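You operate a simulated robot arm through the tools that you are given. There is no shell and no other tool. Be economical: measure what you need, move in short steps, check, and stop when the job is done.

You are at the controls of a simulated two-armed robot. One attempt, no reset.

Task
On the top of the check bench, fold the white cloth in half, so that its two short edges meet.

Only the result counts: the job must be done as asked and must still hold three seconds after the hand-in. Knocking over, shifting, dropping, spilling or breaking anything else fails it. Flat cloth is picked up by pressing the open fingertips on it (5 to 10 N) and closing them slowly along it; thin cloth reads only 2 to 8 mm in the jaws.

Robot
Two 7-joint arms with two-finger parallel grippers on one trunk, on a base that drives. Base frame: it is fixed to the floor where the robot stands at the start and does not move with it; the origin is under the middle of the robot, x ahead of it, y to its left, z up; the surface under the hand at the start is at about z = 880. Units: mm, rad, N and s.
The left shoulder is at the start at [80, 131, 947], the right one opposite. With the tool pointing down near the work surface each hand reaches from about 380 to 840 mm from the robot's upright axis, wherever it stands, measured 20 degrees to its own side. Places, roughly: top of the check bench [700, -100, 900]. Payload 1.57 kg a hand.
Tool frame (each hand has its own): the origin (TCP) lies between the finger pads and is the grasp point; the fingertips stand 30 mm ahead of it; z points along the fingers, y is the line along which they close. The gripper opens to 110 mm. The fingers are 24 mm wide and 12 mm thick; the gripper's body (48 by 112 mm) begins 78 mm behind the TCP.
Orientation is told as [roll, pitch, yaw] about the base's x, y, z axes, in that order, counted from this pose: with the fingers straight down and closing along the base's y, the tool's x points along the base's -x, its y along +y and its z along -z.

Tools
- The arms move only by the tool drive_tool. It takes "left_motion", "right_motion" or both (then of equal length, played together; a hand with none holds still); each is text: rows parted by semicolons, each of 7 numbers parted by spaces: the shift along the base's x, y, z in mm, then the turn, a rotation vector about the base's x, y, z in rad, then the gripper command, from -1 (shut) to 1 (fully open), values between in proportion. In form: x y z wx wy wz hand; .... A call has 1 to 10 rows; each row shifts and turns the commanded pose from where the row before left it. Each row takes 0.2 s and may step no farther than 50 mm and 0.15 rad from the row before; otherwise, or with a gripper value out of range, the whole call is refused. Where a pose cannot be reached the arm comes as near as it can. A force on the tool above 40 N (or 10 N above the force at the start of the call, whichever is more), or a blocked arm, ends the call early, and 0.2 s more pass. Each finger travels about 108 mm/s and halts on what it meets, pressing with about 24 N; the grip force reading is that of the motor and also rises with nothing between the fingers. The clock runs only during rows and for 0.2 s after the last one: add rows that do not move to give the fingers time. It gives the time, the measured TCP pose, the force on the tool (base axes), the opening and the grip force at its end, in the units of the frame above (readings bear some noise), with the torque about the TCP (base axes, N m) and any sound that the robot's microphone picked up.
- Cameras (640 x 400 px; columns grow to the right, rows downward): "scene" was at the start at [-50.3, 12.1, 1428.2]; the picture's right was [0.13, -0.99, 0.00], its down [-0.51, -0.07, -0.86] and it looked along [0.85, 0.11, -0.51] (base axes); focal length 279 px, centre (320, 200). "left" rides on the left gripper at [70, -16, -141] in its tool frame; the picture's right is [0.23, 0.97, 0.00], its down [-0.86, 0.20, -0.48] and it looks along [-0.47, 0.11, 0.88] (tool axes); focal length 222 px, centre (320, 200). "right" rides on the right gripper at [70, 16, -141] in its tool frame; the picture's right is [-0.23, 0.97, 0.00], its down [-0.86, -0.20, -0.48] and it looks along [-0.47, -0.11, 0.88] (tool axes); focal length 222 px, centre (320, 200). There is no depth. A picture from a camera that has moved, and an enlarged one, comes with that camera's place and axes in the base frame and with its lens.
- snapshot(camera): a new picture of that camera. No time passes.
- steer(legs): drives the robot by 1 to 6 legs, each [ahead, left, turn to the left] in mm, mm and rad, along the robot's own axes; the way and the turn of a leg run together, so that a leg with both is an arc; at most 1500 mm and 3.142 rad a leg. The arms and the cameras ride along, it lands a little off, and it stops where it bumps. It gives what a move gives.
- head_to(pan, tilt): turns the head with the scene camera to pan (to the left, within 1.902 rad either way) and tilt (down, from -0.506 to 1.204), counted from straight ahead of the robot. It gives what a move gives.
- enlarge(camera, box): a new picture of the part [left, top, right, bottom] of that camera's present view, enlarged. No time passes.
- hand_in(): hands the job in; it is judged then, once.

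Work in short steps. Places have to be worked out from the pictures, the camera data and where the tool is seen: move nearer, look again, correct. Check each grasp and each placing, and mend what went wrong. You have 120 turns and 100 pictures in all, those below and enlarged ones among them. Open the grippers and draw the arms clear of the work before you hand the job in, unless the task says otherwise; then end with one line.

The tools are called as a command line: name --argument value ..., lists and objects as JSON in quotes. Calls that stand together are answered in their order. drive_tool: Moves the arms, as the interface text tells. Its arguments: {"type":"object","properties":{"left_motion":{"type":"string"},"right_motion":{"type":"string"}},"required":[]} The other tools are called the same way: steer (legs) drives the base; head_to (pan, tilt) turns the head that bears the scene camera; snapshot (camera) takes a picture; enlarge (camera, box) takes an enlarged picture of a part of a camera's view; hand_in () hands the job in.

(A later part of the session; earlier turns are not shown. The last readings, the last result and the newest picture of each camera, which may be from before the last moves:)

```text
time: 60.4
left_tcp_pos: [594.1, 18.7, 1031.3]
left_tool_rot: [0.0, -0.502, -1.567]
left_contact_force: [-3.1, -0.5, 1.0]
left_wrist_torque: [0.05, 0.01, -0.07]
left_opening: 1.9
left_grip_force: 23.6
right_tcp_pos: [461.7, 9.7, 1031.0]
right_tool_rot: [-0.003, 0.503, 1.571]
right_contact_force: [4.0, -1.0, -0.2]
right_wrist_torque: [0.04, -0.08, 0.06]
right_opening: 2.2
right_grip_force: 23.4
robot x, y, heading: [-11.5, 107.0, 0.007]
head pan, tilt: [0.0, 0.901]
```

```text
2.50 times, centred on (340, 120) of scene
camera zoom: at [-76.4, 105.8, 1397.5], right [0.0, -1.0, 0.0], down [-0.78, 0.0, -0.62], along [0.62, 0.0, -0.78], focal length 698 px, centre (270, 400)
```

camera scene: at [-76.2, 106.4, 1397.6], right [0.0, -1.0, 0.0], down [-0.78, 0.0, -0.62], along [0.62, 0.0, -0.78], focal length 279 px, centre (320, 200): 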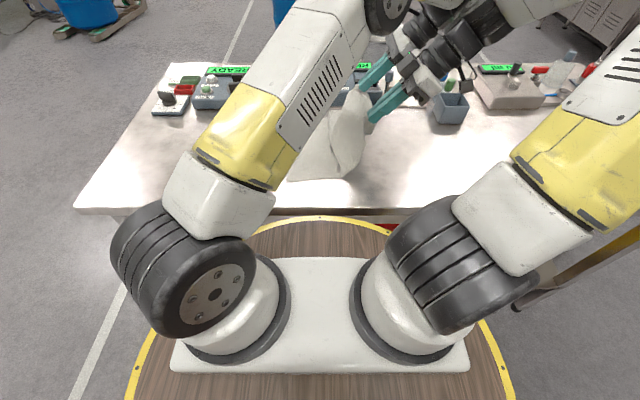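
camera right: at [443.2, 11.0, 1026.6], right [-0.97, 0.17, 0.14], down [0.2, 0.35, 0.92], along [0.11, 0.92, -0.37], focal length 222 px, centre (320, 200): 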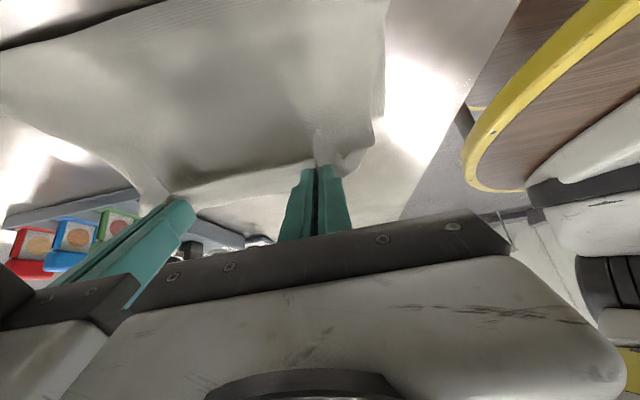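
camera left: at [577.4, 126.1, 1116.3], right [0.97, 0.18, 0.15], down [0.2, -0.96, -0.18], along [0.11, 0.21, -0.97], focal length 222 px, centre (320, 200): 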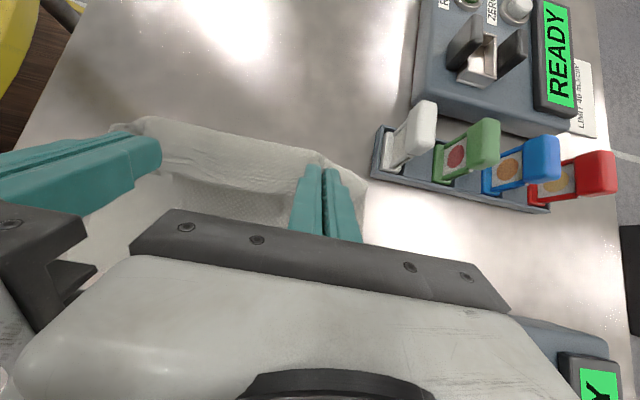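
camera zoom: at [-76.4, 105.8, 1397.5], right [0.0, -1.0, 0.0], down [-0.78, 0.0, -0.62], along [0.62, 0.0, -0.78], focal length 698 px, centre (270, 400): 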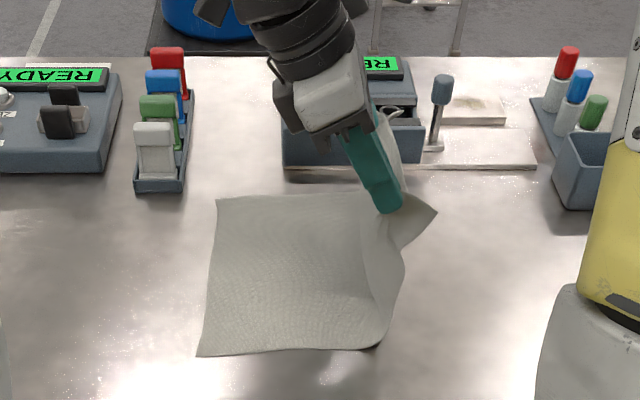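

Excellent: the bottom lies flat from BL (391,178) and TL (651,171) out to y ≈ -4, and the bulge now sits on the right. I carry on with an 85 mm strafe to the left.

steer --legs '[[0, 85, 0]]'

enlarge --camera "scene" --box '[240, 40, 440, 200]'

```text
time: 61.5
left_tcp_pos: [595.0, 101.7, 1030.5]
left_tool_rot: [-0.001, -0.501, -1.565]
left_contact_force: [-2.5, -1.3, -0.4]
left_wrist_torque: [0.05, 0.01, -0.07]
left_opening: 2.3
left_grip_force: 24.1
right_tcp_pos: [460.2, 92.4, 1031.1]
right_tool_rot: [-0.001, 0.501, 1.575]
right_contact_force: [3.3, 0.7, 0.0]
right_wrist_torque: [-0.01, -0.05, 0.1]
right_opening: 2.2
right_grip_force: 24.4
robot x, y, heading: [-12.6, 189.9, 0.006]
head pan, tilt: [0.0, 0.901]
```

```text
2.50 times, centred on (340, 120) of scene
camera zoom: at [-76.4, 188.9, 1397.6], right [0.0, -1.0, 0.0], down [-0.78, 0.0, -0.62], along [0.62, 0.0, -0.78], focal length 698 px, centre (270, 400)
```

zoom: 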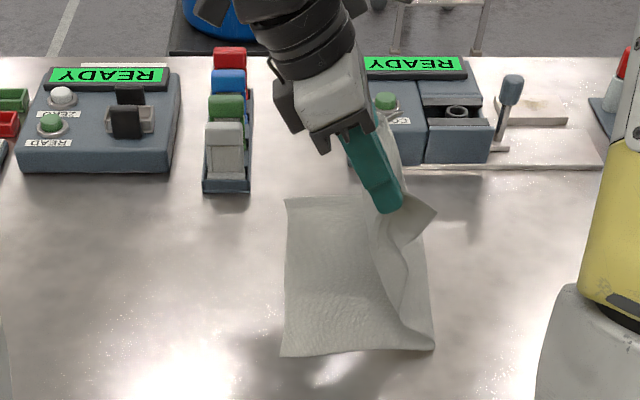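

The crease is at y ≈ 23 near, close to the wanted 16. I work down in alternating steps: arms lower and tilt, base strafes a little to keep the arms apart.

drive_tool --left_motion "0 5 -5 -0.08 0 0 -1; 0 5 -6 -0.08 0 0 -1; 0 5 -6 -0.08 0 0 -1; 0 5 -6 -0.08 0 0 -1; 0 4 -6 -0.08 0 0 -1; 0 0 0 0 0 0 -1" --right_motion "0 5 -5 -0.08 0 0 -1; 0 5 -6 -0.08 0 0 -1; 0 5 -6 -0.08 0 0 -1; 0 5 -6 -0.08 0 0 -1; 0 5 -6 -0.08 0 0 -1; 0 0 0 0 0 0 -1"

steer --legs '[[0, 30, 0]]'

drive_tool --left_motion "0 2 -10 0 0 0 -1; 0 2 -12 0 0 0 -1; 0 2 -12 0 0 0 -1; 0 0 -11 0 0 0 -1; 0 0 0 0 0 0 -1" --right_motion "0 2 -10 0 0 0 -1; 0 2 -12 0 0 0 -1; 0 2 -12 0 0 0 -1; 0 2 -11 0 0 0 -1; 0 0 0 0 0 0 -1"

enlarge --camera "scene" --box '[260, 60, 420, 200]'

```text
time: 62.9
left_tcp_pos: [595.0, 126.3, 1001.4]
left_tool_rot: [-0.006, -0.904, -1.56]
left_contact_force: [-1.7, 0.0, 0.6]
left_wrist_torque: [-0.02, 0.03, -0.08]
left_opening: 2.5
left_grip_force: 24.4
right_tcp_pos: [462.5, 117.5, 1003.0]
right_tool_rot: [0.002, 0.905, 1.575]
right_contact_force: [3.1, 0.2, 0.0]
right_wrist_torque: [-0.01, -0.01, 0.12]
right_opening: 2.2
right_grip_force: 24.0
robot x, y, heading: [-15.1, 185.9, 0.004]
head pan, tilt: [0.0, 0.901]
```

```text
time: 63.7
left_tcp_pos: [595.2, 157.1, 1000.9]
left_tool_rot: [-0.005, -0.9, -1.561]
left_contact_force: [-3.8, -1.0, 0.3]
left_wrist_torque: [-0.02, 0.01, -0.12]
left_opening: 2.2
left_grip_force: 23.5
right_tcp_pos: [461.1, 148.4, 1003.8]
right_tool_rot: [0.002, 0.9, 1.574]
right_contact_force: [3.0, -0.3, 0.3]
right_wrist_torque: [0.03, -0.02, 0.09]
right_opening: 2.2
right_grip_force: 24.0
robot x, y, heading: [-15.7, 215.5, 0.005]
head pan, tilt: [0.0, 0.901]
```

```text
time: 64.9
left_tcp_pos: [595.2, 163.8, 956.1]
left_tool_rot: [-0.006, -0.9, -1.563]
left_contact_force: [-3.7, 0.8, 0.6]
left_wrist_torque: [-0.02, -0.02, -0.1]
left_opening: 2.5
left_grip_force: 23.9
right_tcp_pos: [460.0, 156.2, 956.8]
right_tool_rot: [0.002, 0.901, 1.577]
right_contact_force: [4.0, 1.0, -0.2]
right_wrist_torque: [0.01, -0.03, 0.13]
right_opening: 2.1
right_grip_force: 23.8
robot x, y, heading: [-14.5, 218.5, 0.003]
head pan, tilt: [0.0, 0.901]
```

```text
2.86 times, centred on (340, 130) of scene
camera zoom: at [-76.5, 218.9, 1397.6], right [0.0, -1.0, 0.0], down [-0.78, 0.0, -0.62], along [0.62, 0.0, -0.78], focal length 798 px, centre (263, 400)
```

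zoom: 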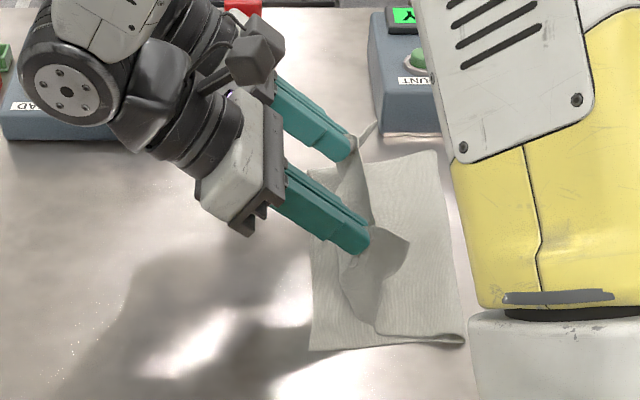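

The crease was pulled to y ≈ 41 because the sheet was a bit too taut. I go back up and right to re-seat the crease, keeping the good tilt, then come over again on a lower, slacker arc.

drive_tool --left_motion "0 -4 14 0 0 0 -1; 0 -6 14 0 0 0 -1; 0 -7 14 0 0 0 -1; 0 -7 14 0 0 0 -1; 0 0 0 0 0 0 -1" --right_motion "0 -4 14 0 0 0 -1; 0 -6 14 0 0 0 -1; 0 -7 14 0 0 0 -1; 0 -7 14 0 0 0 -1; 0 0 0 0 0 0 -1"

steer --legs '[[0, -120, 0]]'

enlarge --camera "scene" --box '[240, 40, 440, 200]'

```text
time: 66.1
left_tcp_pos: [596.0, 139.2, 1012.0]
left_tool_rot: [-0.005, -0.901, -1.561]
left_contact_force: [-5.8, -0.8, 0.4]
left_wrist_torque: [-0.01, 0.04, -0.14]
left_opening: 2.4
left_grip_force: 23.7
right_tcp_pos: [460.1, 131.3, 1013.7]
right_tool_rot: [0.001, 0.902, 1.576]
right_contact_force: [5.5, 0.7, -0.4]
right_wrist_torque: [0.0, -0.06, 0.2]
right_opening: 2.3
right_grip_force: 23.8
robot x, y, heading: [-13.2, 217.6, 0.001]
head pan, tilt: [0.0, 0.901]
```

```text
time: 67.4
left_tcp_pos: [596.5, 17.6, 1011.8]
left_tool_rot: [-0.008, -0.899, -1.565]
left_contact_force: [-5.2, -0.7, 0.1]
left_wrist_torque: [-0.01, 0.03, -0.18]
left_opening: 2.5
left_grip_force: 23.6
right_tcp_pos: [460.3, 10.9, 1013.5]
right_tool_rot: [0.001, 0.9, 1.572]
right_contact_force: [6.3, 0.5, -0.2]
right_wrist_torque: [0.0, -0.02, 0.18]
right_opening: 2.3
right_grip_force: 23.6
robot x, y, heading: [-11.1, 97.9, -0.001]
head pan, tilt: [0.0, 0.901]
```

```text
2.50 times, centred on (340, 120) of scene
camera zoom: at [-76.2, 98.6, 1397.6], right [0.0, -1.0, 0.0], down [-0.78, 0.0, -0.62], along [0.62, 0.0, -0.78], focal length 698 px, centre (270, 400)
```

zoom: 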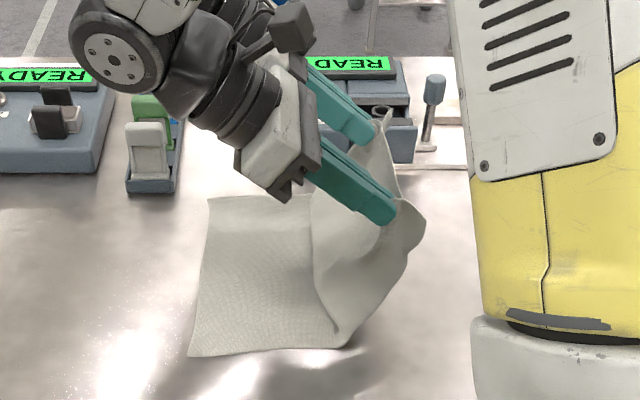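

The sheet now leaves the crease going up and right, so lowering here should roll the crease to the right. I lower 45 mm and check.

drive_tool --left_motion "-1 -4 -12 0 0 0 -1; -1 -4 -12 0 0 0 -1; 0 -2 -12 0 0 0 -1; 0 0 -9 0 0 0 -1; 0 0 0 0 0 0 -1" --right_motion "1 -4 -12 0 0 0 -1; 1 -4 -12 0 0 0 -1; 0 -2 -12 0 0 0 -1; 0 0 -9 0 0 0 -1; 0 0 0 0 0 0 -1"

enlarge --camera "scene" --box '[240, 40, 440, 200]'

```text
time: 68.6
left_tcp_pos: [595.6, 7.0, 966.9]
left_tool_rot: [-0.006, -0.901, -1.564]
left_contact_force: [-0.4, -0.5, -0.5]
left_wrist_torque: [-0.01, 0.02, -0.05]
left_opening: 2.6
left_grip_force: 23.7
right_tcp_pos: [461.7, 2.0, 969.5]
right_tool_rot: [0.002, 0.9, 1.574]
right_contact_force: [-0.1, 0.0, 0.1]
right_wrist_torque: [0.01, 0.02, 0.03]
right_opening: 2.5
right_grip_force: 23.4
robot x, y, heading: [-12.3, 100.3, -0.0]
head pan, tilt: [0.0, 0.901]
```

```text
2.50 times, centred on (340, 120) of scene
camera zoom: at [-76.3, 98.5, 1397.6], right [0.0, -1.0, 0.0], down [-0.78, 0.0, -0.62], along [0.62, 0.0, -0.78], focal length 698 px, centre (270, 400)
```

zoom: 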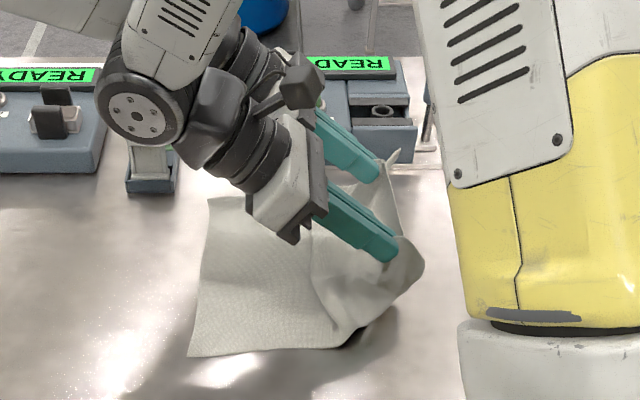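

The bulge is growing to the right as wanted. I strafe left 90 mm at this low height.

steer --legs '[[0, 90, 0]]'

enlarge --camera "scene" --box '[240, 40, 440, 200]'

```text
time: 69.7
left_tcp_pos: [595.7, 100.0, 966.2]
left_tool_rot: [-0.006, -0.901, -1.564]
left_contact_force: [-1.0, 0.0, 0.1]
left_wrist_torque: [-0.02, -0.02, -0.02]
left_opening: 2.4
left_grip_force: 23.3
right_tcp_pos: [461.9, 93.6, 969.5]
right_tool_rot: [0.001, 0.901, 1.573]
right_contact_force: [0.9, 1.0, 0.3]
right_wrist_torque: [-0.02, 0.0, 0.03]
right_opening: 2.2
right_grip_force: 24.3
robot x, y, heading: [-15.3, 188.0, 0.003]
head pan, tilt: [0.0, 0.901]
```

```text
2.50 times, centred on (340, 120) of scene
camera zoom: at [-76.3, 190.1, 1397.6], right [0.0, -1.0, 0.0], down [-0.78, 0.0, -0.62], along [0.62, 0.0, -0.78], focal length 698 px, centre (270, 400)
```

zoom: 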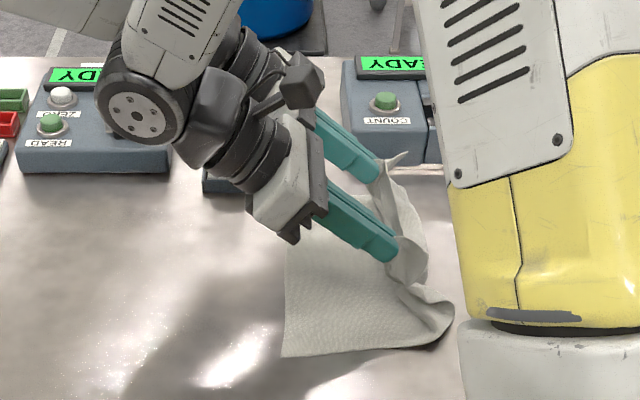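

The loop is now right of the hands at y ≈ 0, with the bottom edge still at 177. I strafe 55 mm more, then lower with the arms.

steer --legs '[[0, 55, 0]]'

drive_tool --left_motion "-1 4 -8 0 0 0 -1; -1 4 -8 0 0 0 -1; -1 4 -8 0 0 0 -1; -1 4 -8 0 0 0 -1; 0 0 0 0 0 0 -1" --right_motion "-1 5 -8 0 0 0 -1; -1 5 -8 0 0 0 -1; -1 5 -8 0 0 0 -1; -1 5 -8 0 0 0 -1; 0 0 0 0 0 0 -1"

enlarge --camera "scene" --box '[240, 40, 440, 200]'

snapshot --camera "right"

```text
time: 70.6
left_tcp_pos: [594.0, 154.9, 967.6]
left_tool_rot: [-0.004, -0.903, -1.562]
left_contact_force: [-0.4, -0.8, -0.1]
left_wrist_torque: [-0.02, 0.02, -0.01]
left_opening: 2.0
left_grip_force: 23.8
right_tcp_pos: [462.6, 149.7, 969.4]
right_tool_rot: [0.001, 0.9, 1.574]
right_contact_force: [0.8, -0.1, 0.4]
right_wrist_torque: [0.01, 0.0, 0.03]
right_opening: 2.3
right_grip_force: 23.8
robot x, y, heading: [-14.7, 244.4, 0.004]
head pan, tilt: [0.0, 0.901]
```

```text
time: 71.8
left_tcp_pos: [590.4, 170.9, 935.3]
left_tool_rot: [-0.007, -0.902, -1.563]
left_contact_force: [-0.6, -0.4, -0.2]
left_wrist_torque: [-0.02, -0.01, -0.01]
left_opening: 2.4
left_grip_force: 23.6
right_tcp_pos: [458.5, 168.3, 936.9]
right_tool_rot: [0.002, 0.901, 1.574]
right_contact_force: [0.9, -0.1, -0.2]
right_wrist_torque: [0.02, 0.0, 0.01]
right_opening: 2.2
right_grip_force: 23.5
robot x, y, heading: [-11.6, 245.2, 0.001]
head pan, tilt: [0.0, 0.901]
```

```text
2.50 times, centred on (340, 120) of scene
camera zoom: at [-76.5, 244.8, 1397.6], right [0.0, -1.0, 0.0], down [-0.78, 0.0, -0.62], along [0.62, 0.0, -0.78], focal length 698 px, centre (270, 400)
```

zoom: 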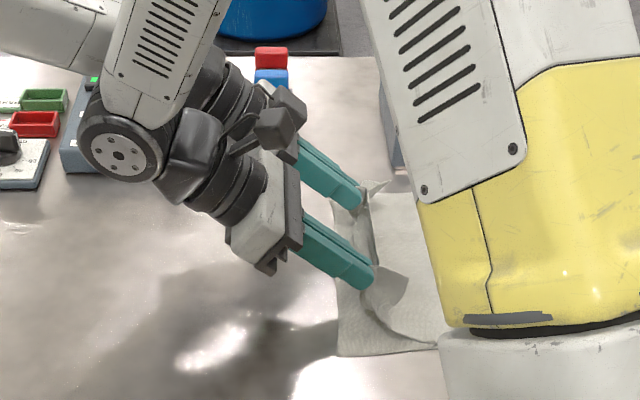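

```text
29 pictures are left
camera right: at [442.5, 236.3, 1078.6], right [-0.97, 0.14, -0.18], down [0.2, 0.91, -0.37], along [0.11, -0.4, -0.91], focal length 222 px, centre (320, 200)
```

right: 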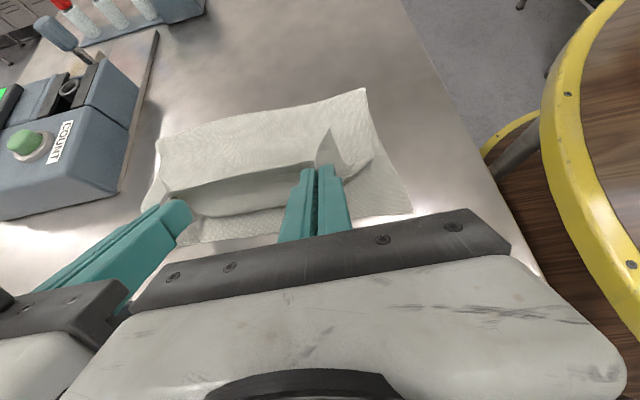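

The crease is at y ≈ 25 against a bottom edge of 178, which is close to half. I tilt a little more (-1.1), move onto the edge line and lower to the cloth.

drive_tool --left_motion "0 4 -2 -0.07 0 0 -1; 0 4 -4 -0.07 0 0 -1; 0 4 -4 -0.06 0 0 -1; 0 3 -5 0 0 0 -1; 0 2 -5 0 0 0 -1; 0 0 0 0 0 0 -1" --right_motion "-1 6 -2 -0.07 0 0 -1; 0 5 -4 -0.07 0 0 -1; 0 5 -5 -0.06 0 0 -1; 0 3 -6 0 0 0 -1; 0 2 -5 0 0 0 -1; 0 0 0 0 0 0 -1"

enlarge --camera "right" --box '[100, 60, 440, 260]'

snapshot --camera "left"

```text
time: 73.2
left_tcp_pos: [591.1, 188.8, 915.1]
left_tool_rot: [-0.009, -1.102, -1.561]
left_contact_force: [-2.3, 0.1, 0.4]
left_wrist_torque: [0.0, -0.01, -0.03]
left_opening: 2.4
left_grip_force: 23.7
right_tcp_pos: [457.8, 191.8, 915.4]
right_tool_rot: [0.002, 1.101, 1.576]
right_contact_force: [1.3, -0.6, 0.3]
right_wrist_torque: [0.0, -0.01, 0.05]
right_opening: 2.7
right_grip_force: 23.6
robot x, y, heading: [-11.4, 245.7, 0.006]
head pan, tilt: [0.0, 0.901]
```

```text
1.88 times, centred on (270, 160) of right
camera zoom: at [441.6, 284.7, 1040.5], right [-0.97, 0.1, -0.2], down [0.2, 0.81, -0.55], along [0.11, -0.57, -0.81], focal length 418 px, centre (414, 275)
```

zoom: 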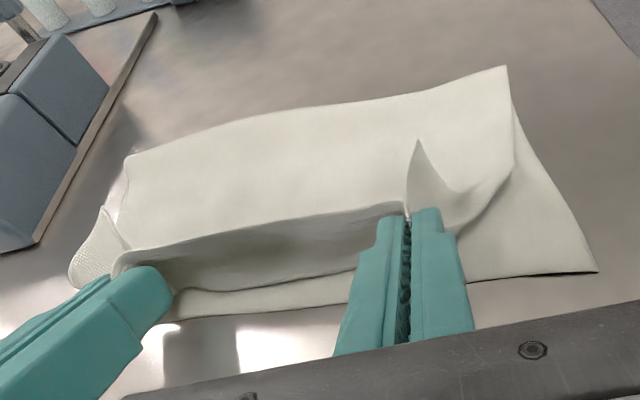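

```text
27 pictures are left
camera left: at [575.5, 346.1, 917.1], right [0.97, 0.11, -0.21], down [0.2, 0.04, 0.98], along [0.11, -0.99, 0.02], focal length 222 px, centre (320, 200)
```

left: 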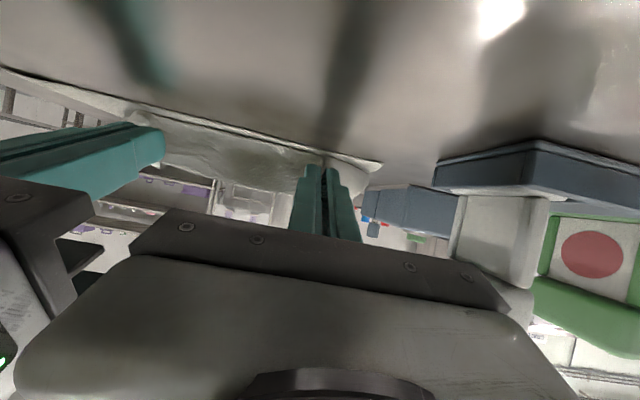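

The top edge now stands as a small upright wall just right of the bottom edge, which is what I wanted. I shift about 12 mm right, lean it back left a little while lowering, then open slowly.

drive_tool --left_motion "0 -8 4 0 0 0 -1; 0 -8 2 0 0 0 -1; 0 -4 0 0 0 0 -1; 0 4 -4 0 0 0 -1; 0 5 -5 0 0 0 -1; 0 3 -1 0 0 0 -1; 0 0 0 0 0 0 -0.9; 0 0 0 0 0 0 -0.8; 0 0 0 0 0 0 -0.7; 0 0 0 0 0 0 -0.7" --right_motion "0 -8 4 0 0 0 -1; 0 -8 2 0 0 0 -1; 0 -6 0 0 0 0 -1; 0 4 -4 0 0 0 -1; 0 5 -5 0 0 0 -1; 0 3 -1 0 0 0 -1; 0 0 0 0 0 0 -0.9; 0 0 0 0 0 0 -0.8; 0 0 0 0 0 0 -0.7; 0 0 0 0 0 0 -0.7"

enlarge --camera "right" --box '[100, 60, 440, 260]'

```text
time: 75.4
left_tcp_pos: [591.4, 179.7, 911.0]
left_tool_rot: [-0.009, -1.103, -1.56]
left_contact_force: [-0.4, 0.7, -0.4]
left_wrist_torque: [-0.04, -0.02, -0.03]
left_opening: 16.6
left_grip_force: 0.0
right_tcp_pos: [457.8, 180.2, 911.5]
right_tool_rot: [0.003, 1.102, 1.576]
right_contact_force: [-1.5, -0.3, 0.4]
right_wrist_torque: [-0.01, 0.01, -0.02]
right_opening: 16.6
right_grip_force: 0.1
robot x, y, heading: [-10.3, 244.7, -0.004]
head pan, tilt: [0.0, 0.901]
```

```text
1.88 times, centred on (270, 160) of right
camera zoom: at [441.1, 274.5, 1037.1], right [-0.97, 0.1, -0.2], down [0.2, 0.81, -0.55], along [0.11, -0.57, -0.81], focal length 418 px, centre (414, 275)
```

zoom: 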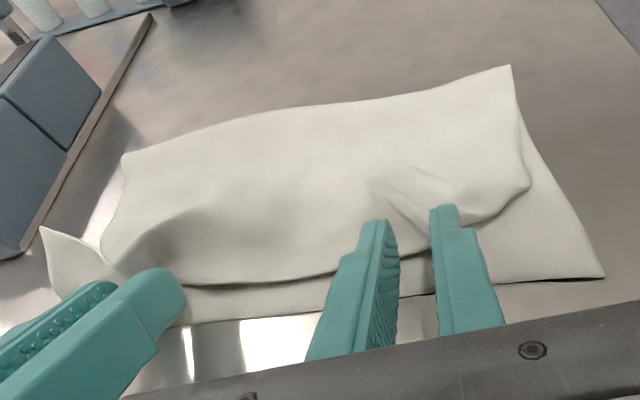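

Released. I back the hands out along their axes, lift clear and look from above.

drive_tool --left_motion "0 14 8 0 0 0 -0.7; 0 16 10 0 0 0 -0.7; 0 14 14 0 0 0 -0.7; 0 0 30 0.14 0 0 -0.7; 0 0 30 0.14 0 0 -0.7; 0 10 30 0.14 0 0 -0.7; 0 20 20 0.14 0 0 -1; 0 25 0 0.14 0 0 -1; 0 25 0 0.14 0 0 -1; 0 0 0 0.14 0 0 -1" --right_motion "0 14 8 0 0 0 -0.7; 0 16 10 0 0 0 -0.7; 0 14 14 0 0 0 -0.7; 0 0 30 0.14 0 0 -0.7; 0 0 30 0.14 0 0 -0.7; 0 -20 30 0.14 0 0 -0.7; 0 -45 20 0.14 0 0 -1; 0 -45 0 0.14 0 0 -1; 0 -45 0 0.14 0 0 -1; 0 -45 0 0.14 0 0 -1"

drive_tool --left_motion "0 0 0 0.11 0 0 -1; 0 0 0 0 0 0 -1; 0 0 0 0 0 0 -1; 0 0 0 0 0 0 -1" --right_motion "0 -45 0 0.11 0 0 -1; 0 -45 0 0 0 0 -1; 0 -45 0 0 0 0 -1; 0 -45 0 0 0 0 -1"

enlarge --camera "scene" --box '[280, 80, 440, 200]'

```text
time: 77.6
left_tcp_pos: [589.8, 305.6, 1052.1]
left_tool_rot: [0.0, -0.12, -1.563]
left_contact_force: [0.0, 0.5, -0.4]
left_wrist_torque: [-0.08, -0.03, 0.0]
left_opening: 0.0
left_grip_force: 21.4
right_tcp_pos: [459.7, 26.0, 1053.6]
right_tool_rot: [-0.003, 0.121, 1.574]
right_contact_force: [-0.2, 0.9, 0.9]
right_wrist_torque: [-0.07, 0.03, 0.0]
right_opening: 0.0
right_grip_force: 21.6
robot x, y, heading: [-12.3, 246.8, 0.001]
head pan, tilt: [0.0, 0.901]
```

```text
time: 78.6
left_tcp_pos: [589.7, 304.4, 1052.0]
left_tool_rot: [-0.001, -0.014, -1.566]
left_contact_force: [-0.4, 0.9, 1.3]
left_wrist_torque: [-0.04, -0.01, 0.01]
left_opening: 0.0
left_grip_force: 21.8
right_tcp_pos: [458.1, -154.9, 1052.5]
right_tool_rot: [-0.002, 0.009, 1.574]
right_contact_force: [0.2, 0.3, 0.4]
right_wrist_torque: [0.02, -0.03, -0.01]
right_opening: 0.0
right_grip_force: 20.8
robot x, y, heading: [-12.2, 244.1, 0.001]
head pan, tilt: [0.0, 0.901]
```

```text
3.33 times, centred on (360, 140) of scene
camera zoom: at [-76.5, 245.0, 1397.6], right [0.0, -1.0, 0.0], down [-0.78, 0.0, -0.62], along [0.62, 0.0, -0.78], focal length 931 px, centre (187, 400)
```

zoom: 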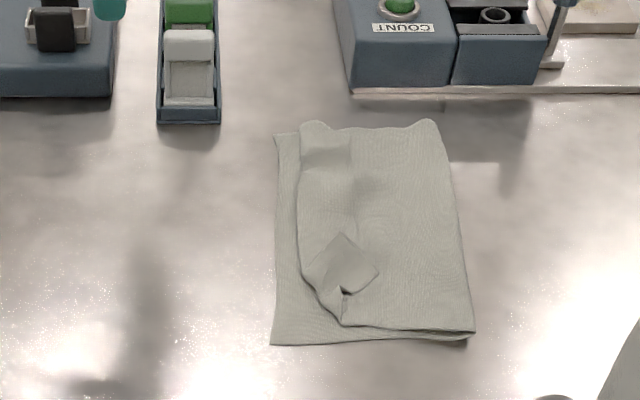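

The fold line is good (crease y ≈ 27, bottom edge ≈ 181), but the last strip of the top layer fell back right as a hem about 38 mm wide. I will pinch it again nearer its edge and lay it down further left and taut. First I stage both hands with the +0.7 lean and look.

drive_tool --left_motion "0 -40 0 0 0 0 -1; 0 -45 0 0 0 0 -1; 0 -45 0 0.1 0 0 -0.6; 0 -45 -10 0.14 0 0 -0.3; 0 -35 -15 0.14 0 0 -0.3; 4 0 -20 0.14 0 0 -0.3; 4 0 -15 0.14 0 0 -0.3; 0 0 -10 0.05 0 0 -0.3; 0 0 0 0 0 0 -0.3" --right_motion "0 40 0 0 0 0 -1; 0 45 0 0 0 0 -1; 0 45 0 0.1 0 0 -0.6; 0 45 -10 0.14 0 0 -0.3; 0 40 -15 0.14 0 0 -0.3; -4 20 -20 0.14 0 0 -0.3; -4 0 -15 0.14 0 0 -0.3; 0 0 -10 0.05 0 0 -0.3; 0 0 0 0 0 0 -0.3"

snapshot --camera "left"

snapshot --camera "right"

```text
time: 80.6
left_tcp_pos: [598.7, 93.8, 984.0]
left_tool_rot: [0.004, 0.701, -1.565]
left_contact_force: [-0.1, -0.1, 0.3]
left_wrist_torque: [-0.01, -0.02, 0.0]
left_opening: 38.6
left_grip_force: 0.1
right_tcp_pos: [449.2, 78.2, 984.0]
right_tool_rot: [-0.005, -0.7, 1.574]
right_contact_force: [0.3, 0.5, 0.5]
right_wrist_torque: [0.03, 0.0, -0.02]
right_opening: 38.4
right_grip_force: 0.0
robot x, y, heading: [-9.8, 245.3, 0.004]
head pan, tilt: [0.0, 0.901]
```

```text
24 pictures are left
camera left: at [583.3, 56.4, 1136.7], right [0.97, 0.18, 0.15], down [0.2, -0.96, -0.18], along [0.11, 0.21, -0.97], focal length 222 px, centre (320, 200)
```

left: 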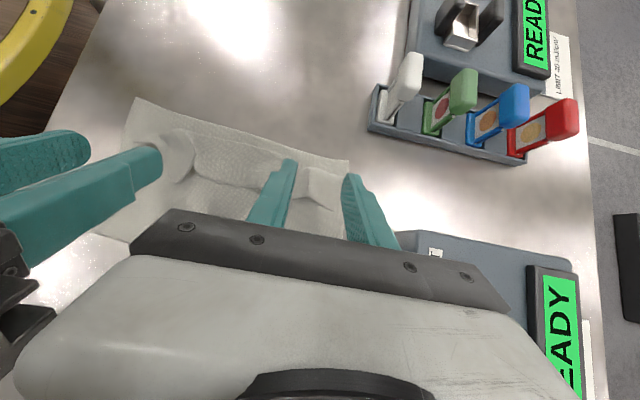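

```text
23 pictures are left
camera right: at [433.2, -65.9, 1046.9], right [-0.97, 0.17, 0.14], down [0.2, 0.35, 0.92], along [0.11, 0.92, -0.37], focal length 222 px, centre (320, 200)
```

right: 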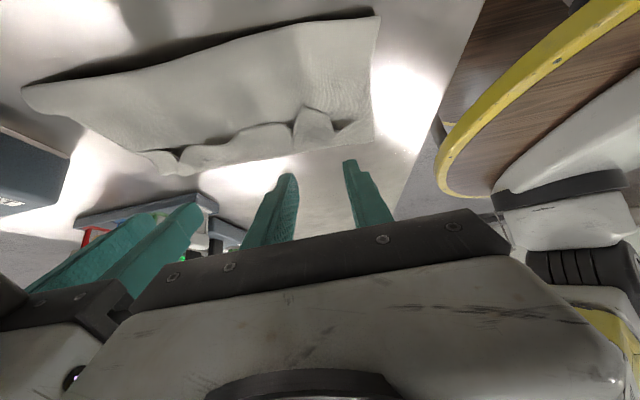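

enlarge --camera "left" --box '[90, 80, 390, 260]'

```text
2.13 times, centred on (240, 170) of left
camera zoom: at [583.3, 56.4, 1136.7], right [0.97, 0.18, 0.15], down [0.2, -0.96, -0.18], along [0.11, 0.21, -0.97], focal length 474 px, centre (491, 264)
```

zoom: 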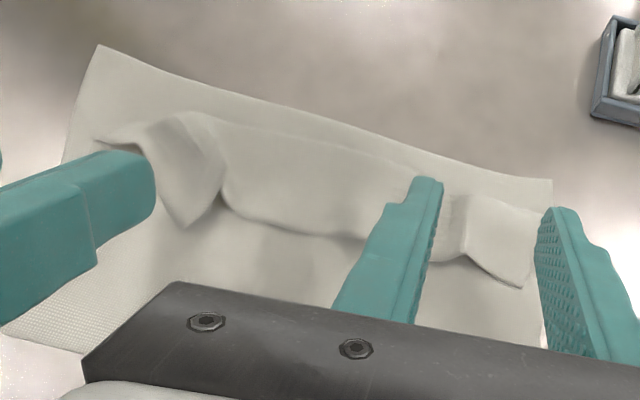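

I can see the hem clearly: its edge runs at y ≈ 107-112 from x ≈ 457 to 629, with the loop at y ≈ 160. I move to x = 465 and 608 with the contact line just inside the edge.

drive_tool --left_motion "5 4 -15 0 0 0 -0.3; 4 3 -15 0 0 0 -0.3; 0 0 -15 0 0 0 -0.3; 0 0 -15 0 0 0 -0.3; 0 0 -6 0 0 0 -0.3; 0 0 -2 0 0 0 -0.3; 0 0 0 0 0 0 -0.3" --right_motion "8 11 -15 0 0 0 -0.3; 8 11 -15 0 0 0 -0.3; 0 0 -15 0 0 0 -0.3; 0 0 -15 0 0 0 -0.3; 0 0 -6 0 0 0 -0.3; 0 0 -2 0 0 0 -0.3; 0 0 0 0 0 0 -0.3"

snapshot --camera "left"

drive_tool --left_motion "0 0 -1 0 0 0 -0.3; 0 0 0 0 0 0 -0.3" --right_motion "0 0 -1 0 0 0 -0.3; 0 0 0 0 0 0 -0.3"

```text
time: 82.2
left_tcp_pos: [607.7, 101.2, 915.2]
left_tool_rot: [0.003, 0.698, -1.564]
left_contact_force: [0.6, -0.6, 0.9]
left_wrist_torque: [-0.04, 0.0, -0.01]
left_opening: 38.8
left_grip_force: 0.3
right_tcp_pos: [464.3, 102.7, 915.6]
right_tool_rot: [-0.003, -0.698, 1.574]
right_contact_force: [0.5, 0.9, -0.7]
right_wrist_torque: [0.0, -0.02, 0.0]
right_opening: 38.4
right_grip_force: 0.0
robot x, y, heading: [-15.5, 244.9, 0.001]
head pan, tilt: [0.0, 0.901]
```

```text
21 pictures are left
camera left: at [592.3, 64.1, 1068.2], right [0.97, 0.18, 0.15], down [0.2, -0.96, -0.18], along [0.11, 0.21, -0.97], focal length 222 px, centre (320, 200)
```

left: 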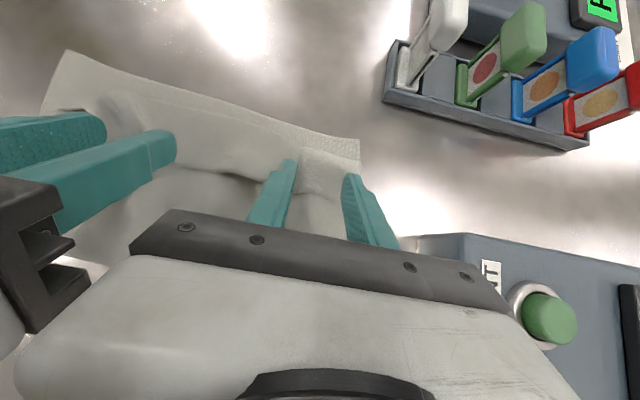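

```text
time: 82.8
left_tcp_pos: [608.8, 102.1, 913.7]
left_tool_rot: [0.005, 0.699, -1.565]
left_contact_force: [-0.7, -0.8, 2.3]
left_wrist_torque: [0.02, -0.06, -0.03]
left_opening: 39.0
left_grip_force: 0.5
right_tcp_pos: [465.0, 100.1, 913.9]
right_tool_rot: [-0.002, -0.697, 1.572]
right_contact_force: [-0.9, -0.4, -0.3]
right_wrist_torque: [0.04, 0.01, -0.02]
right_opening: 38.8
right_grip_force: 0.1
robot x, y, heading: [-12.7, 247.9, 0.008]
head pan, tilt: [0.0, 0.901]
```

The left hand is touching at about 2 N. I ease both down a little more.

drive_tool --left_motion "0 0 -0.4 0 0 0 -0.3; 0 0 0 0 0 0 -0.3" --right_motion "0 0 -1 0 0 0 -0.3; 0 0 0 0 0 0 -0.3"

```text
time: 83.4
left_tcp_pos: [607.7, 101.2, 914.1]
left_tool_rot: [0.003, 0.699, -1.567]
left_contact_force: [0.6, -0.5, 2.0]
left_wrist_torque: [0.01, -0.02, -0.01]
left_opening: 38.6
left_grip_force: 0.7
right_tcp_pos: [464.4, 101.0, 913.2]
right_tool_rot: [-0.001, -0.698, 1.575]
right_contact_force: [-0.8, -0.5, 5.7]
right_wrist_torque: [0.04, 0.02, -0.01]
right_opening: 38.4
right_grip_force: 0.2
robot x, y, heading: [-12.3, 245.6, 0.002]
head pan, tilt: [0.0, 0.901]
```

drive_tool --left_motion "0 0 -0.7 0 0 0 -0.3; 0 0 0 0 0 0 -0.3" --right_motion "0 0 -0.2 0 0 0 -0.3; 0 0 0 0 0 0 -0.3"

```text
time: 84.0
left_tcp_pos: [607.2, 101.3, 913.5]
left_tool_rot: [0.007, 0.698, -1.564]
left_contact_force: [-0.1, 0.8, 6.1]
left_wrist_torque: [0.09, -0.11, 0.02]
left_opening: 38.5
left_grip_force: 0.5
right_tcp_pos: [464.5, 100.4, 912.2]
right_tool_rot: [-0.005, -0.699, 1.573]
right_contact_force: [-1.2, -1.6, 11.1]
right_wrist_torque: [0.1, 0.03, 0.03]
right_opening: 38.6
right_grip_force: 0.0
robot x, y, heading: [-12.2, 245.1, -0.002]
head pan, tilt: [0.0, 0.901]
```

Pressing at 6 and 11 N, so I close slowly, with the right hand eased up 0.2 mm.

drive_tool --left_motion "0 0 0 0 0 0 -0.38; 0 0 0 0 0 0 -0.46; 0 0 0 0 0 0 -0.54; 0 0 0 0 0 0 -0.62; 0 0 0 0 0 0 -0.7; 0 0 0 0 0 0 -0.78; 0 0 0 0 0 0 -0.86; 0 0 0 0 0 0 -0.94; 0 0 0 0 0 0 -1; 0 0 0 0 0 0 -1" --right_motion "0 0 0.2 0 0 0 -0.38; 0 0 0 0 0 0 -0.46; 0 0 0 0 0 0 -0.54; 0 0 0 0 0 0 -0.62; 0 0 0 0 0 0 -0.7; 0 0 0 0 0 0 -0.78; 0 0 0 0 0 0 -0.86; 0 0 0 0 0 0 -0.94; 0 0 0 0 0 0 -1; 0 0 0 0 0 0 -1"

drive_tool --left_motion "-3 3 10 -0.1 0 0 -1; -2 4 12 -0.1 0 0 -1; 0 4 12 -0.1 0 0 -1; 0 5 6 -0.1 0 0 -1; 0 0 0 0 0 0 -1" --right_motion "3 3 10 -0.1 0 0 -1; 2 4 12 -0.1 0 0 -1; 0 4 12 -0.1 0 0 -1; 0 5 6 -0.1 0 0 -1; 0 0 0 0 0 0 -1"

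snapshot --camera "left"

enlarge --camera "scene" --box '[280, 80, 440, 200]'

```text
time: 86.2
left_tcp_pos: [606.7, 100.7, 913.6]
left_tool_rot: [0.003, 0.697, -1.566]
left_contact_force: [-5.0, 1.8, 12.4]
left_wrist_torque: [0.17, 0.1, 0.08]
left_opening: 2.9
left_grip_force: 23.9
right_tcp_pos: [464.4, 100.5, 914.7]
right_tool_rot: [-0.006, -0.697, 1.574]
right_contact_force: [6.0, 0.2, 6.4]
right_wrist_torque: [0.05, -0.15, -0.04]
right_opening: 3.7
right_grip_force: 24.4
robot x, y, heading: [-10.9, 246.4, -0.001]
head pan, tilt: [0.0, 0.901]
```

```text
time: 87.4
left_tcp_pos: [602.5, 116.9, 952.3]
left_tool_rot: [0.002, 0.298, -1.565]
left_contact_force: [-0.3, -0.1, -0.2]
left_wrist_torque: [0.0, -0.01, 0.01]
left_opening: 2.2
left_grip_force: 23.0
right_tcp_pos: [470.3, 117.0, 951.7]
right_tool_rot: [-0.002, -0.296, 1.572]
right_contact_force: [0.3, 0.0, -0.1]
right_wrist_torque: [-0.02, 0.01, 0.03]
right_opening: 3.3
right_grip_force: 23.9
robot x, y, heading: [-7.8, 246.2, 0.005]
head pan, tilt: [0.0, 0.901]
```

```text
20 pictures are left
camera left: at [587.1, 142.4, 1108.5], right [0.97, 0.22, 0.07], down [0.2, -0.96, 0.21], along [0.11, -0.19, -0.98], focal length 222 px, centre (320, 200)
```

left: 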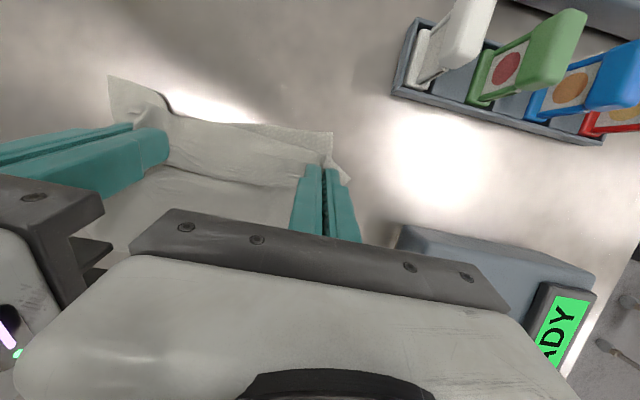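

```text
3.33 times, centred on (360, 140) of scene
camera zoom: at [-76.5, 244.6, 1397.6], right [0.0, -1.0, 0.0], down [-0.78, 0.0, -0.62], along [0.62, 0.0, -0.78], focal length 931 px, centre (187, 400)
```

zoom: 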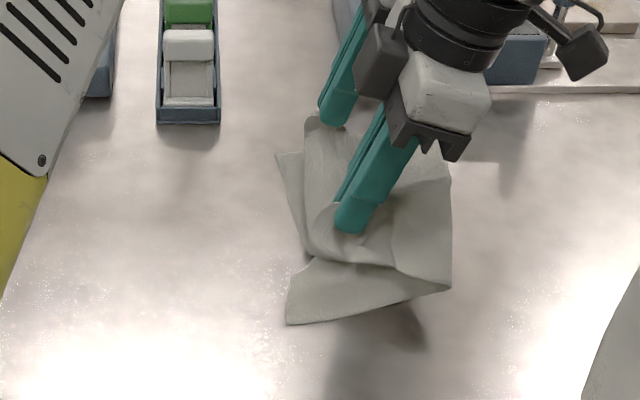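

The right hand took several layers (3.3 mm) and lifted the bottom near side. I set both back down along the same path, open only the right, and will re-pinch it more lightly.

drive_tool --left_motion "0 -5 -6 0.1 0 0 -1; 0 -4 -12 0.1 0 0 -1; 2 -4 -12 0.1 0 0 -1; 3 -3 -9 0.1 0 0 -1; 0 0 0 0 0 0 -1; 0 0 0 0 0 0 -1; 0 0 0 0 0 0 -1; 0 0 0 0 0 0 -1; 0 0 0 0 0 0 -1" --right_motion "0 -5 -6 0.1 0 0 -1; 0 -4 -12 0.1 0 0 -1; -2 -4 -12 0.1 0 0 -1; -3 -3 -9 0.1 0 0 -1; 0 0 0 0 0 0 -1; 0 0 0 0 0 0 -0.8; 0 0 0 0 0 0 -0.55; 0 0 0 0 0 0 -0.3; 0 0 8 0 0 0 -0.3"

enlarge --camera "scene" --box '[280, 80, 440, 200]'

snapshot --camera "left"

```text
time: 89.4
left_tcp_pos: [608.6, 102.1, 913.7]
left_tool_rot: [0.006, 0.698, -1.563]
left_contact_force: [-0.5, 0.2, 13.1]
left_wrist_torque: [0.14, -0.02, 0.03]
left_opening: 1.7
left_grip_force: 23.4
right_tcp_pos: [465.3, 100.4, 921.7]
right_tool_rot: [-0.004, -0.699, 1.573]
right_contact_force: [0.5, 0.3, 0.3]
right_wrist_torque: [0.02, 0.01, 0.02]
right_opening: 38.3
right_grip_force: 0.0
robot x, y, heading: [-13.1, 243.8, 0.005]
head pan, tilt: [0.0, 0.901]
```

```text
3.33 times, centred on (360, 140) of scene
camera zoom: at [-76.9, 244.6, 1397.5], right [0.0, -1.0, 0.0], down [-0.78, 0.0, -0.62], along [0.62, 0.0, -0.78], focal length 931 px, centre (187, 400)
```

zoom: 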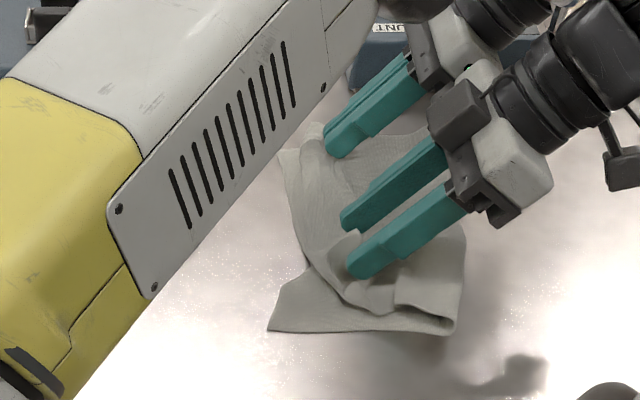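

```text
17 pictures are left
camera left: at [592.2, 64.2, 1067.1], right [0.97, 0.18, 0.15], down [0.2, -0.96, -0.18], along [0.11, 0.21, -0.97], focal length 222 px, centre (320, 200)
```

left: 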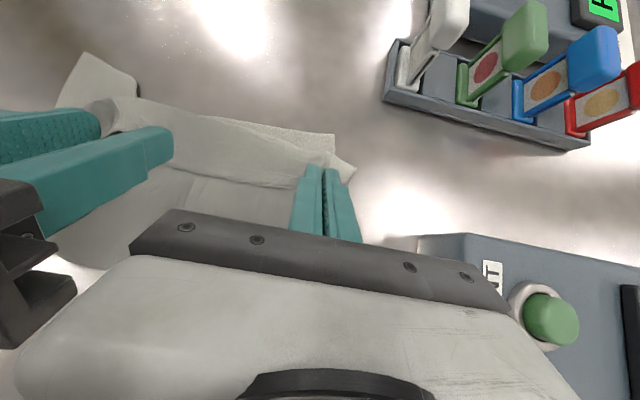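

enlarge --camera "left" --box '[30, 40, 370, 240]'

```text
1.88 times, centred on (200, 140) of left
camera zoom: at [592.2, 64.2, 1067.1], right [0.97, 0.18, 0.15], down [0.2, -0.96, -0.18], along [0.11, 0.21, -0.97], focal length 418 px, centre (546, 313)
```

zoom: 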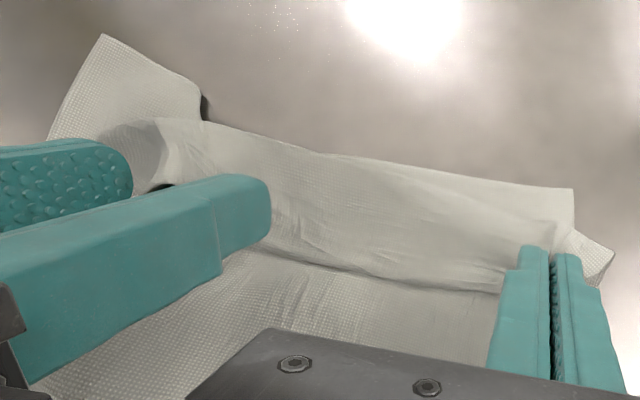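

I move the right hand to x ≈ 483, where the hem is a plain single strip, and press lightly.

drive_tool --right_motion "0 -3 15 0 0 0 -0.3; 9 0 0 0 0 0 -0.3; 9 2 0 0 0 0 -0.3; 0 0 -10 0 0 0 -0.3; 0 0 -10 0 0 0 -0.3; 0 0 -2 0 0 0 -0.3; 0 0 0 0 0 0 -0.3"

drive_tool --right_motion "0 0 -0.6 0 0 0 -0.3; 0 0 0 0 0 0 -0.3"

```text
time: 91.0
left_tcp_pos: [608.5, 101.4, 913.3]
left_tool_rot: [0.006, 0.697, -1.564]
left_contact_force: [0.4, -1.4, 18.3]
left_wrist_torque: [0.2, -0.02, 0.03]
left_opening: 1.9
left_grip_force: 23.8
right_tcp_pos: [481.7, 98.9, 914.0]
right_tool_rot: [-0.004, -0.699, 1.574]
right_contact_force: [-1.0, -0.2, 0.6]
right_wrist_torque: [0.02, 0.01, -0.02]
right_opening: 38.5
right_grip_force: 0.0
robot x, y, heading: [-14.3, 241.8, 0.004]
head pan, tilt: [0.0, 0.901]
```

```text
time: 91.6
left_tcp_pos: [608.4, 101.9, 913.5]
left_tool_rot: [0.006, 0.698, -1.564]
left_contact_force: [0.8, -1.5, 19.2]
left_wrist_torque: [0.16, -0.08, 0.0]
left_opening: 1.9
left_grip_force: 24.1
right_tcp_pos: [483.5, 101.3, 914.6]
right_tool_rot: [-0.004, -0.698, 1.573]
right_contact_force: [0.6, 0.3, 2.6]
right_wrist_torque: [0.05, 0.0, 0.0]
right_opening: 38.1
right_grip_force: 0.1
robot x, y, heading: [-12.0, 243.6, -0.001]
head pan, tilt: [0.0, 0.901]
```

drive_tool --right_motion "0 0 -0.4 0 0 0 -0.3; 0 0 0 0 0 0 -0.38; 0 0 0 0 0 0 -0.46; 0 0 0 0 0 0 -0.54; 0 0 0 0 0 0 -0.62; 0 0 0 0 0 0 -0.7; 0 0 0 0 0 0 -0.8; 0 0 0 0 0 0 -0.9; 0 0 0 0 0 0 -1; 0 0 0 0 0 0 -1"

drive_tool --left_motion "-2 -2 10 0 0 0 -1; 0 -2 12 0 0 0 -1; 0 -2 12 0 0 0 -1; 0 -2 12 0 0 0 -1; 0 0 0 0 0 0 -1" --right_motion "2 -2 10 0 0 0 -1; 0 -2 12 0 0 0 -1; 0 -2 12 0 0 0 -1; 0 -2 12 0 0 0 -1; 0 0 0 0 0 0 -1"

enlarge --camera "scene" --box '[280, 80, 440, 200]'

```text
time: 93.8
left_tcp_pos: [605.9, 101.0, 912.2]
left_tool_rot: [0.004, 0.697, -1.564]
left_contact_force: [-5.3, -0.8, 22.9]
left_wrist_torque: [0.26, 0.12, 0.08]
left_opening: 2.1
left_grip_force: 23.9
right_tcp_pos: [484.3, 99.9, 913.0]
right_tool_rot: [-0.004, -0.697, 1.576]
right_contact_force: [8.4, -0.1, 7.0]
right_wrist_torque: [0.04, -0.23, -0.11]
right_opening: 3.6
right_grip_force: 24.3
robot x, y, heading: [-11.0, 239.8, 0.006]
head pan, tilt: [0.0, 0.901]
```

```text
time: 95.0
left_tcp_pos: [604.5, 94.5, 960.1]
left_tool_rot: [0.004, 0.699, -1.564]
left_contact_force: [-2.6, 0.7, -0.4]
left_wrist_torque: [-0.02, 0.05, 0.04]
left_opening: 2.2
left_grip_force: 23.8
right_tcp_pos: [483.8, 91.7, 959.9]
right_tool_rot: [-0.001, -0.697, 1.572]
right_contact_force: [2.1, -0.3, -0.2]
right_wrist_torque: [0.02, -0.09, -0.03]
right_opening: 3.6
right_grip_force: 24.2
robot x, y, heading: [-13.1, 245.2, 0.003]
head pan, tilt: [0.0, 0.901]
```

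```text
3.33 times, centred on (360, 140) of scene
camera zoom: at [-76.5, 244.6, 1397.6], right [0.0, -1.0, 0.0], down [-0.78, 0.0, -0.62], along [0.62, 0.0, -0.78], focal length 931 px, centre (187, 400)
```

zoom: 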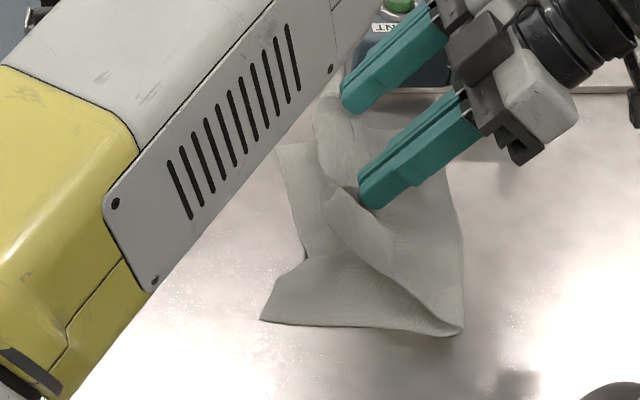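

Now only the top layer is up. I raise and drive right again to straighten the sheet and take out the wrinkles.

drive_tool --left_motion "0 -6 16 0 0 0 -1; 0 -8 16 0 0 0 -1; 0 -10 16 0 0 0 -1; 0 -10 16 0 0 0 -1; 0 -10 14 0 0 0 -1; 0 0 0 0 0 0 -1" --right_motion "0 -6 16 0 0 0 -1; 0 -8 16 0 0 0 -1; 0 -10 16 0 0 0 -1; 0 -10 16 0 0 0 -1; 0 -10 14 0 0 0 -1; 0 0 0 0 0 0 -1"

steer --legs '[[0, -130, 0]]'

drive_tool --left_motion "0 -6 0 -0.12 0 0 -1; 0 -6 0 -0.12 0 0 -1; 0 -4 0 -0.12 0 0 -1; 0 0 0 -0.12 0 0 -1; 0 0 0 -0.12 0 0 -1; 0 0 0 -0.12 0 0 -1; 0 0 0 -0.12 0 0 -1; 0 0 0 -0.12 0 0 -1; 0 0 0 -0.12 0 0 -1; 0 0 0 -0.12 0 0 -1" --right_motion "0 -6 0 -0.12 0 0 -1; 0 -6 0 -0.12 0 0 -1; 0 -4 0 -0.12 0 0 -1; 0 0 0 -0.12 0 0 -1; 0 0 0 -0.12 0 0 -1; 0 0 0 -0.12 0 0 -1; 0 0 0 -0.12 0 0 -1; 0 0 0 -0.12 0 0 -1; 0 0 0 -0.12 0 0 -1; 0 0 0 -0.12 0 0 -1"

enlarge --camera "scene" --box '[240, 40, 440, 200]'

```text
time: 96.4
left_tcp_pos: [605.5, 61.1, 1025.1]
left_tool_rot: [0.005, 0.695, -1.562]
left_contact_force: [-4.8, -0.9, 0.8]
left_wrist_torque: [0.0, 0.15, 0.12]
left_opening: 2.3
left_grip_force: 23.7
left hand out of reach, approached as far as the arm can: row 5
right_tcp_pos: [483.8, 48.2, 1038.5]
right_tool_rot: [0.0, -0.699, 1.571]
right_contact_force: [5.6, 0.2, -1.8]
right_wrist_torque: [0.04, -0.14, -0.06]
right_opening: 3.5
right_grip_force: 24.0
robot x, y, heading: [-12.3, 241.7, 0.005]
head pan, tilt: [0.0, 0.901]
```

```text
time: 97.7
left_tcp_pos: [607.2, -71.5, 1025.4]
left_tool_rot: [0.005, 0.699, -1.563]
left_contact_force: [-5.1, -0.5, 0.1]
left_wrist_torque: [-0.02, 0.19, 0.12]
left_opening: 2.0
left_grip_force: 23.9
right_tcp_pos: [485.8, -84.1, 1038.4]
right_tool_rot: [-0.002, -0.698, 1.572]
right_contact_force: [5.8, 0.5, -1.1]
right_wrist_torque: [0.0, -0.18, -0.08]
right_opening: 3.4
right_grip_force: 24.2
robot x, y, heading: [-10.8, 112.0, 0.003]
head pan, tilt: [0.0, 0.901]
```

```text
time: 99.9
left_tcp_pos: [605.4, -87.2, 1025.1]
left_tool_rot: [-0.002, -0.506, -1.567]
left_contact_force: [-5.4, -1.1, 0.4]
left_wrist_torque: [0.01, 0.12, -0.09]
left_opening: 2.1
left_grip_force: 23.8
right_tcp_pos: [483.7, -101.7, 1037.5]
right_tool_rot: [-0.003, 0.504, 1.57]
right_contact_force: [4.2, 0.9, -1.7]
right_wrist_torque: [0.07, -0.09, 0.15]
right_opening: 3.5
right_grip_force: 24.1
robot x, y, heading: [-12.2, 114.3, -0.002]
head pan, tilt: [0.0, 0.901]
```

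```text
2.50 times, centred on (340, 120) of scene
camera zoom: at [-76.3, 112.9, 1397.5], right [0.0, -1.0, 0.0], down [-0.78, 0.0, -0.62], along [0.62, 0.0, -0.78], focal length 698 px, centre (270, 400)
```

zoom: 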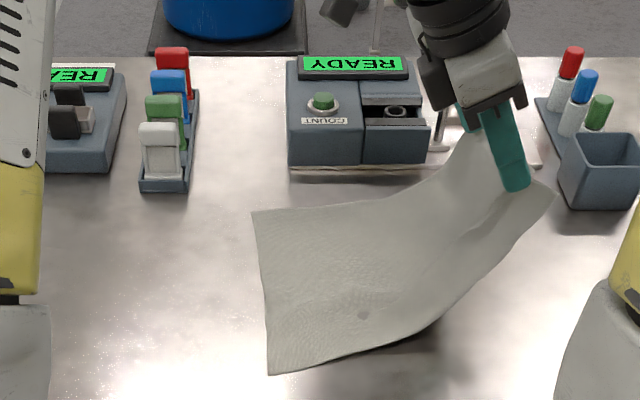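

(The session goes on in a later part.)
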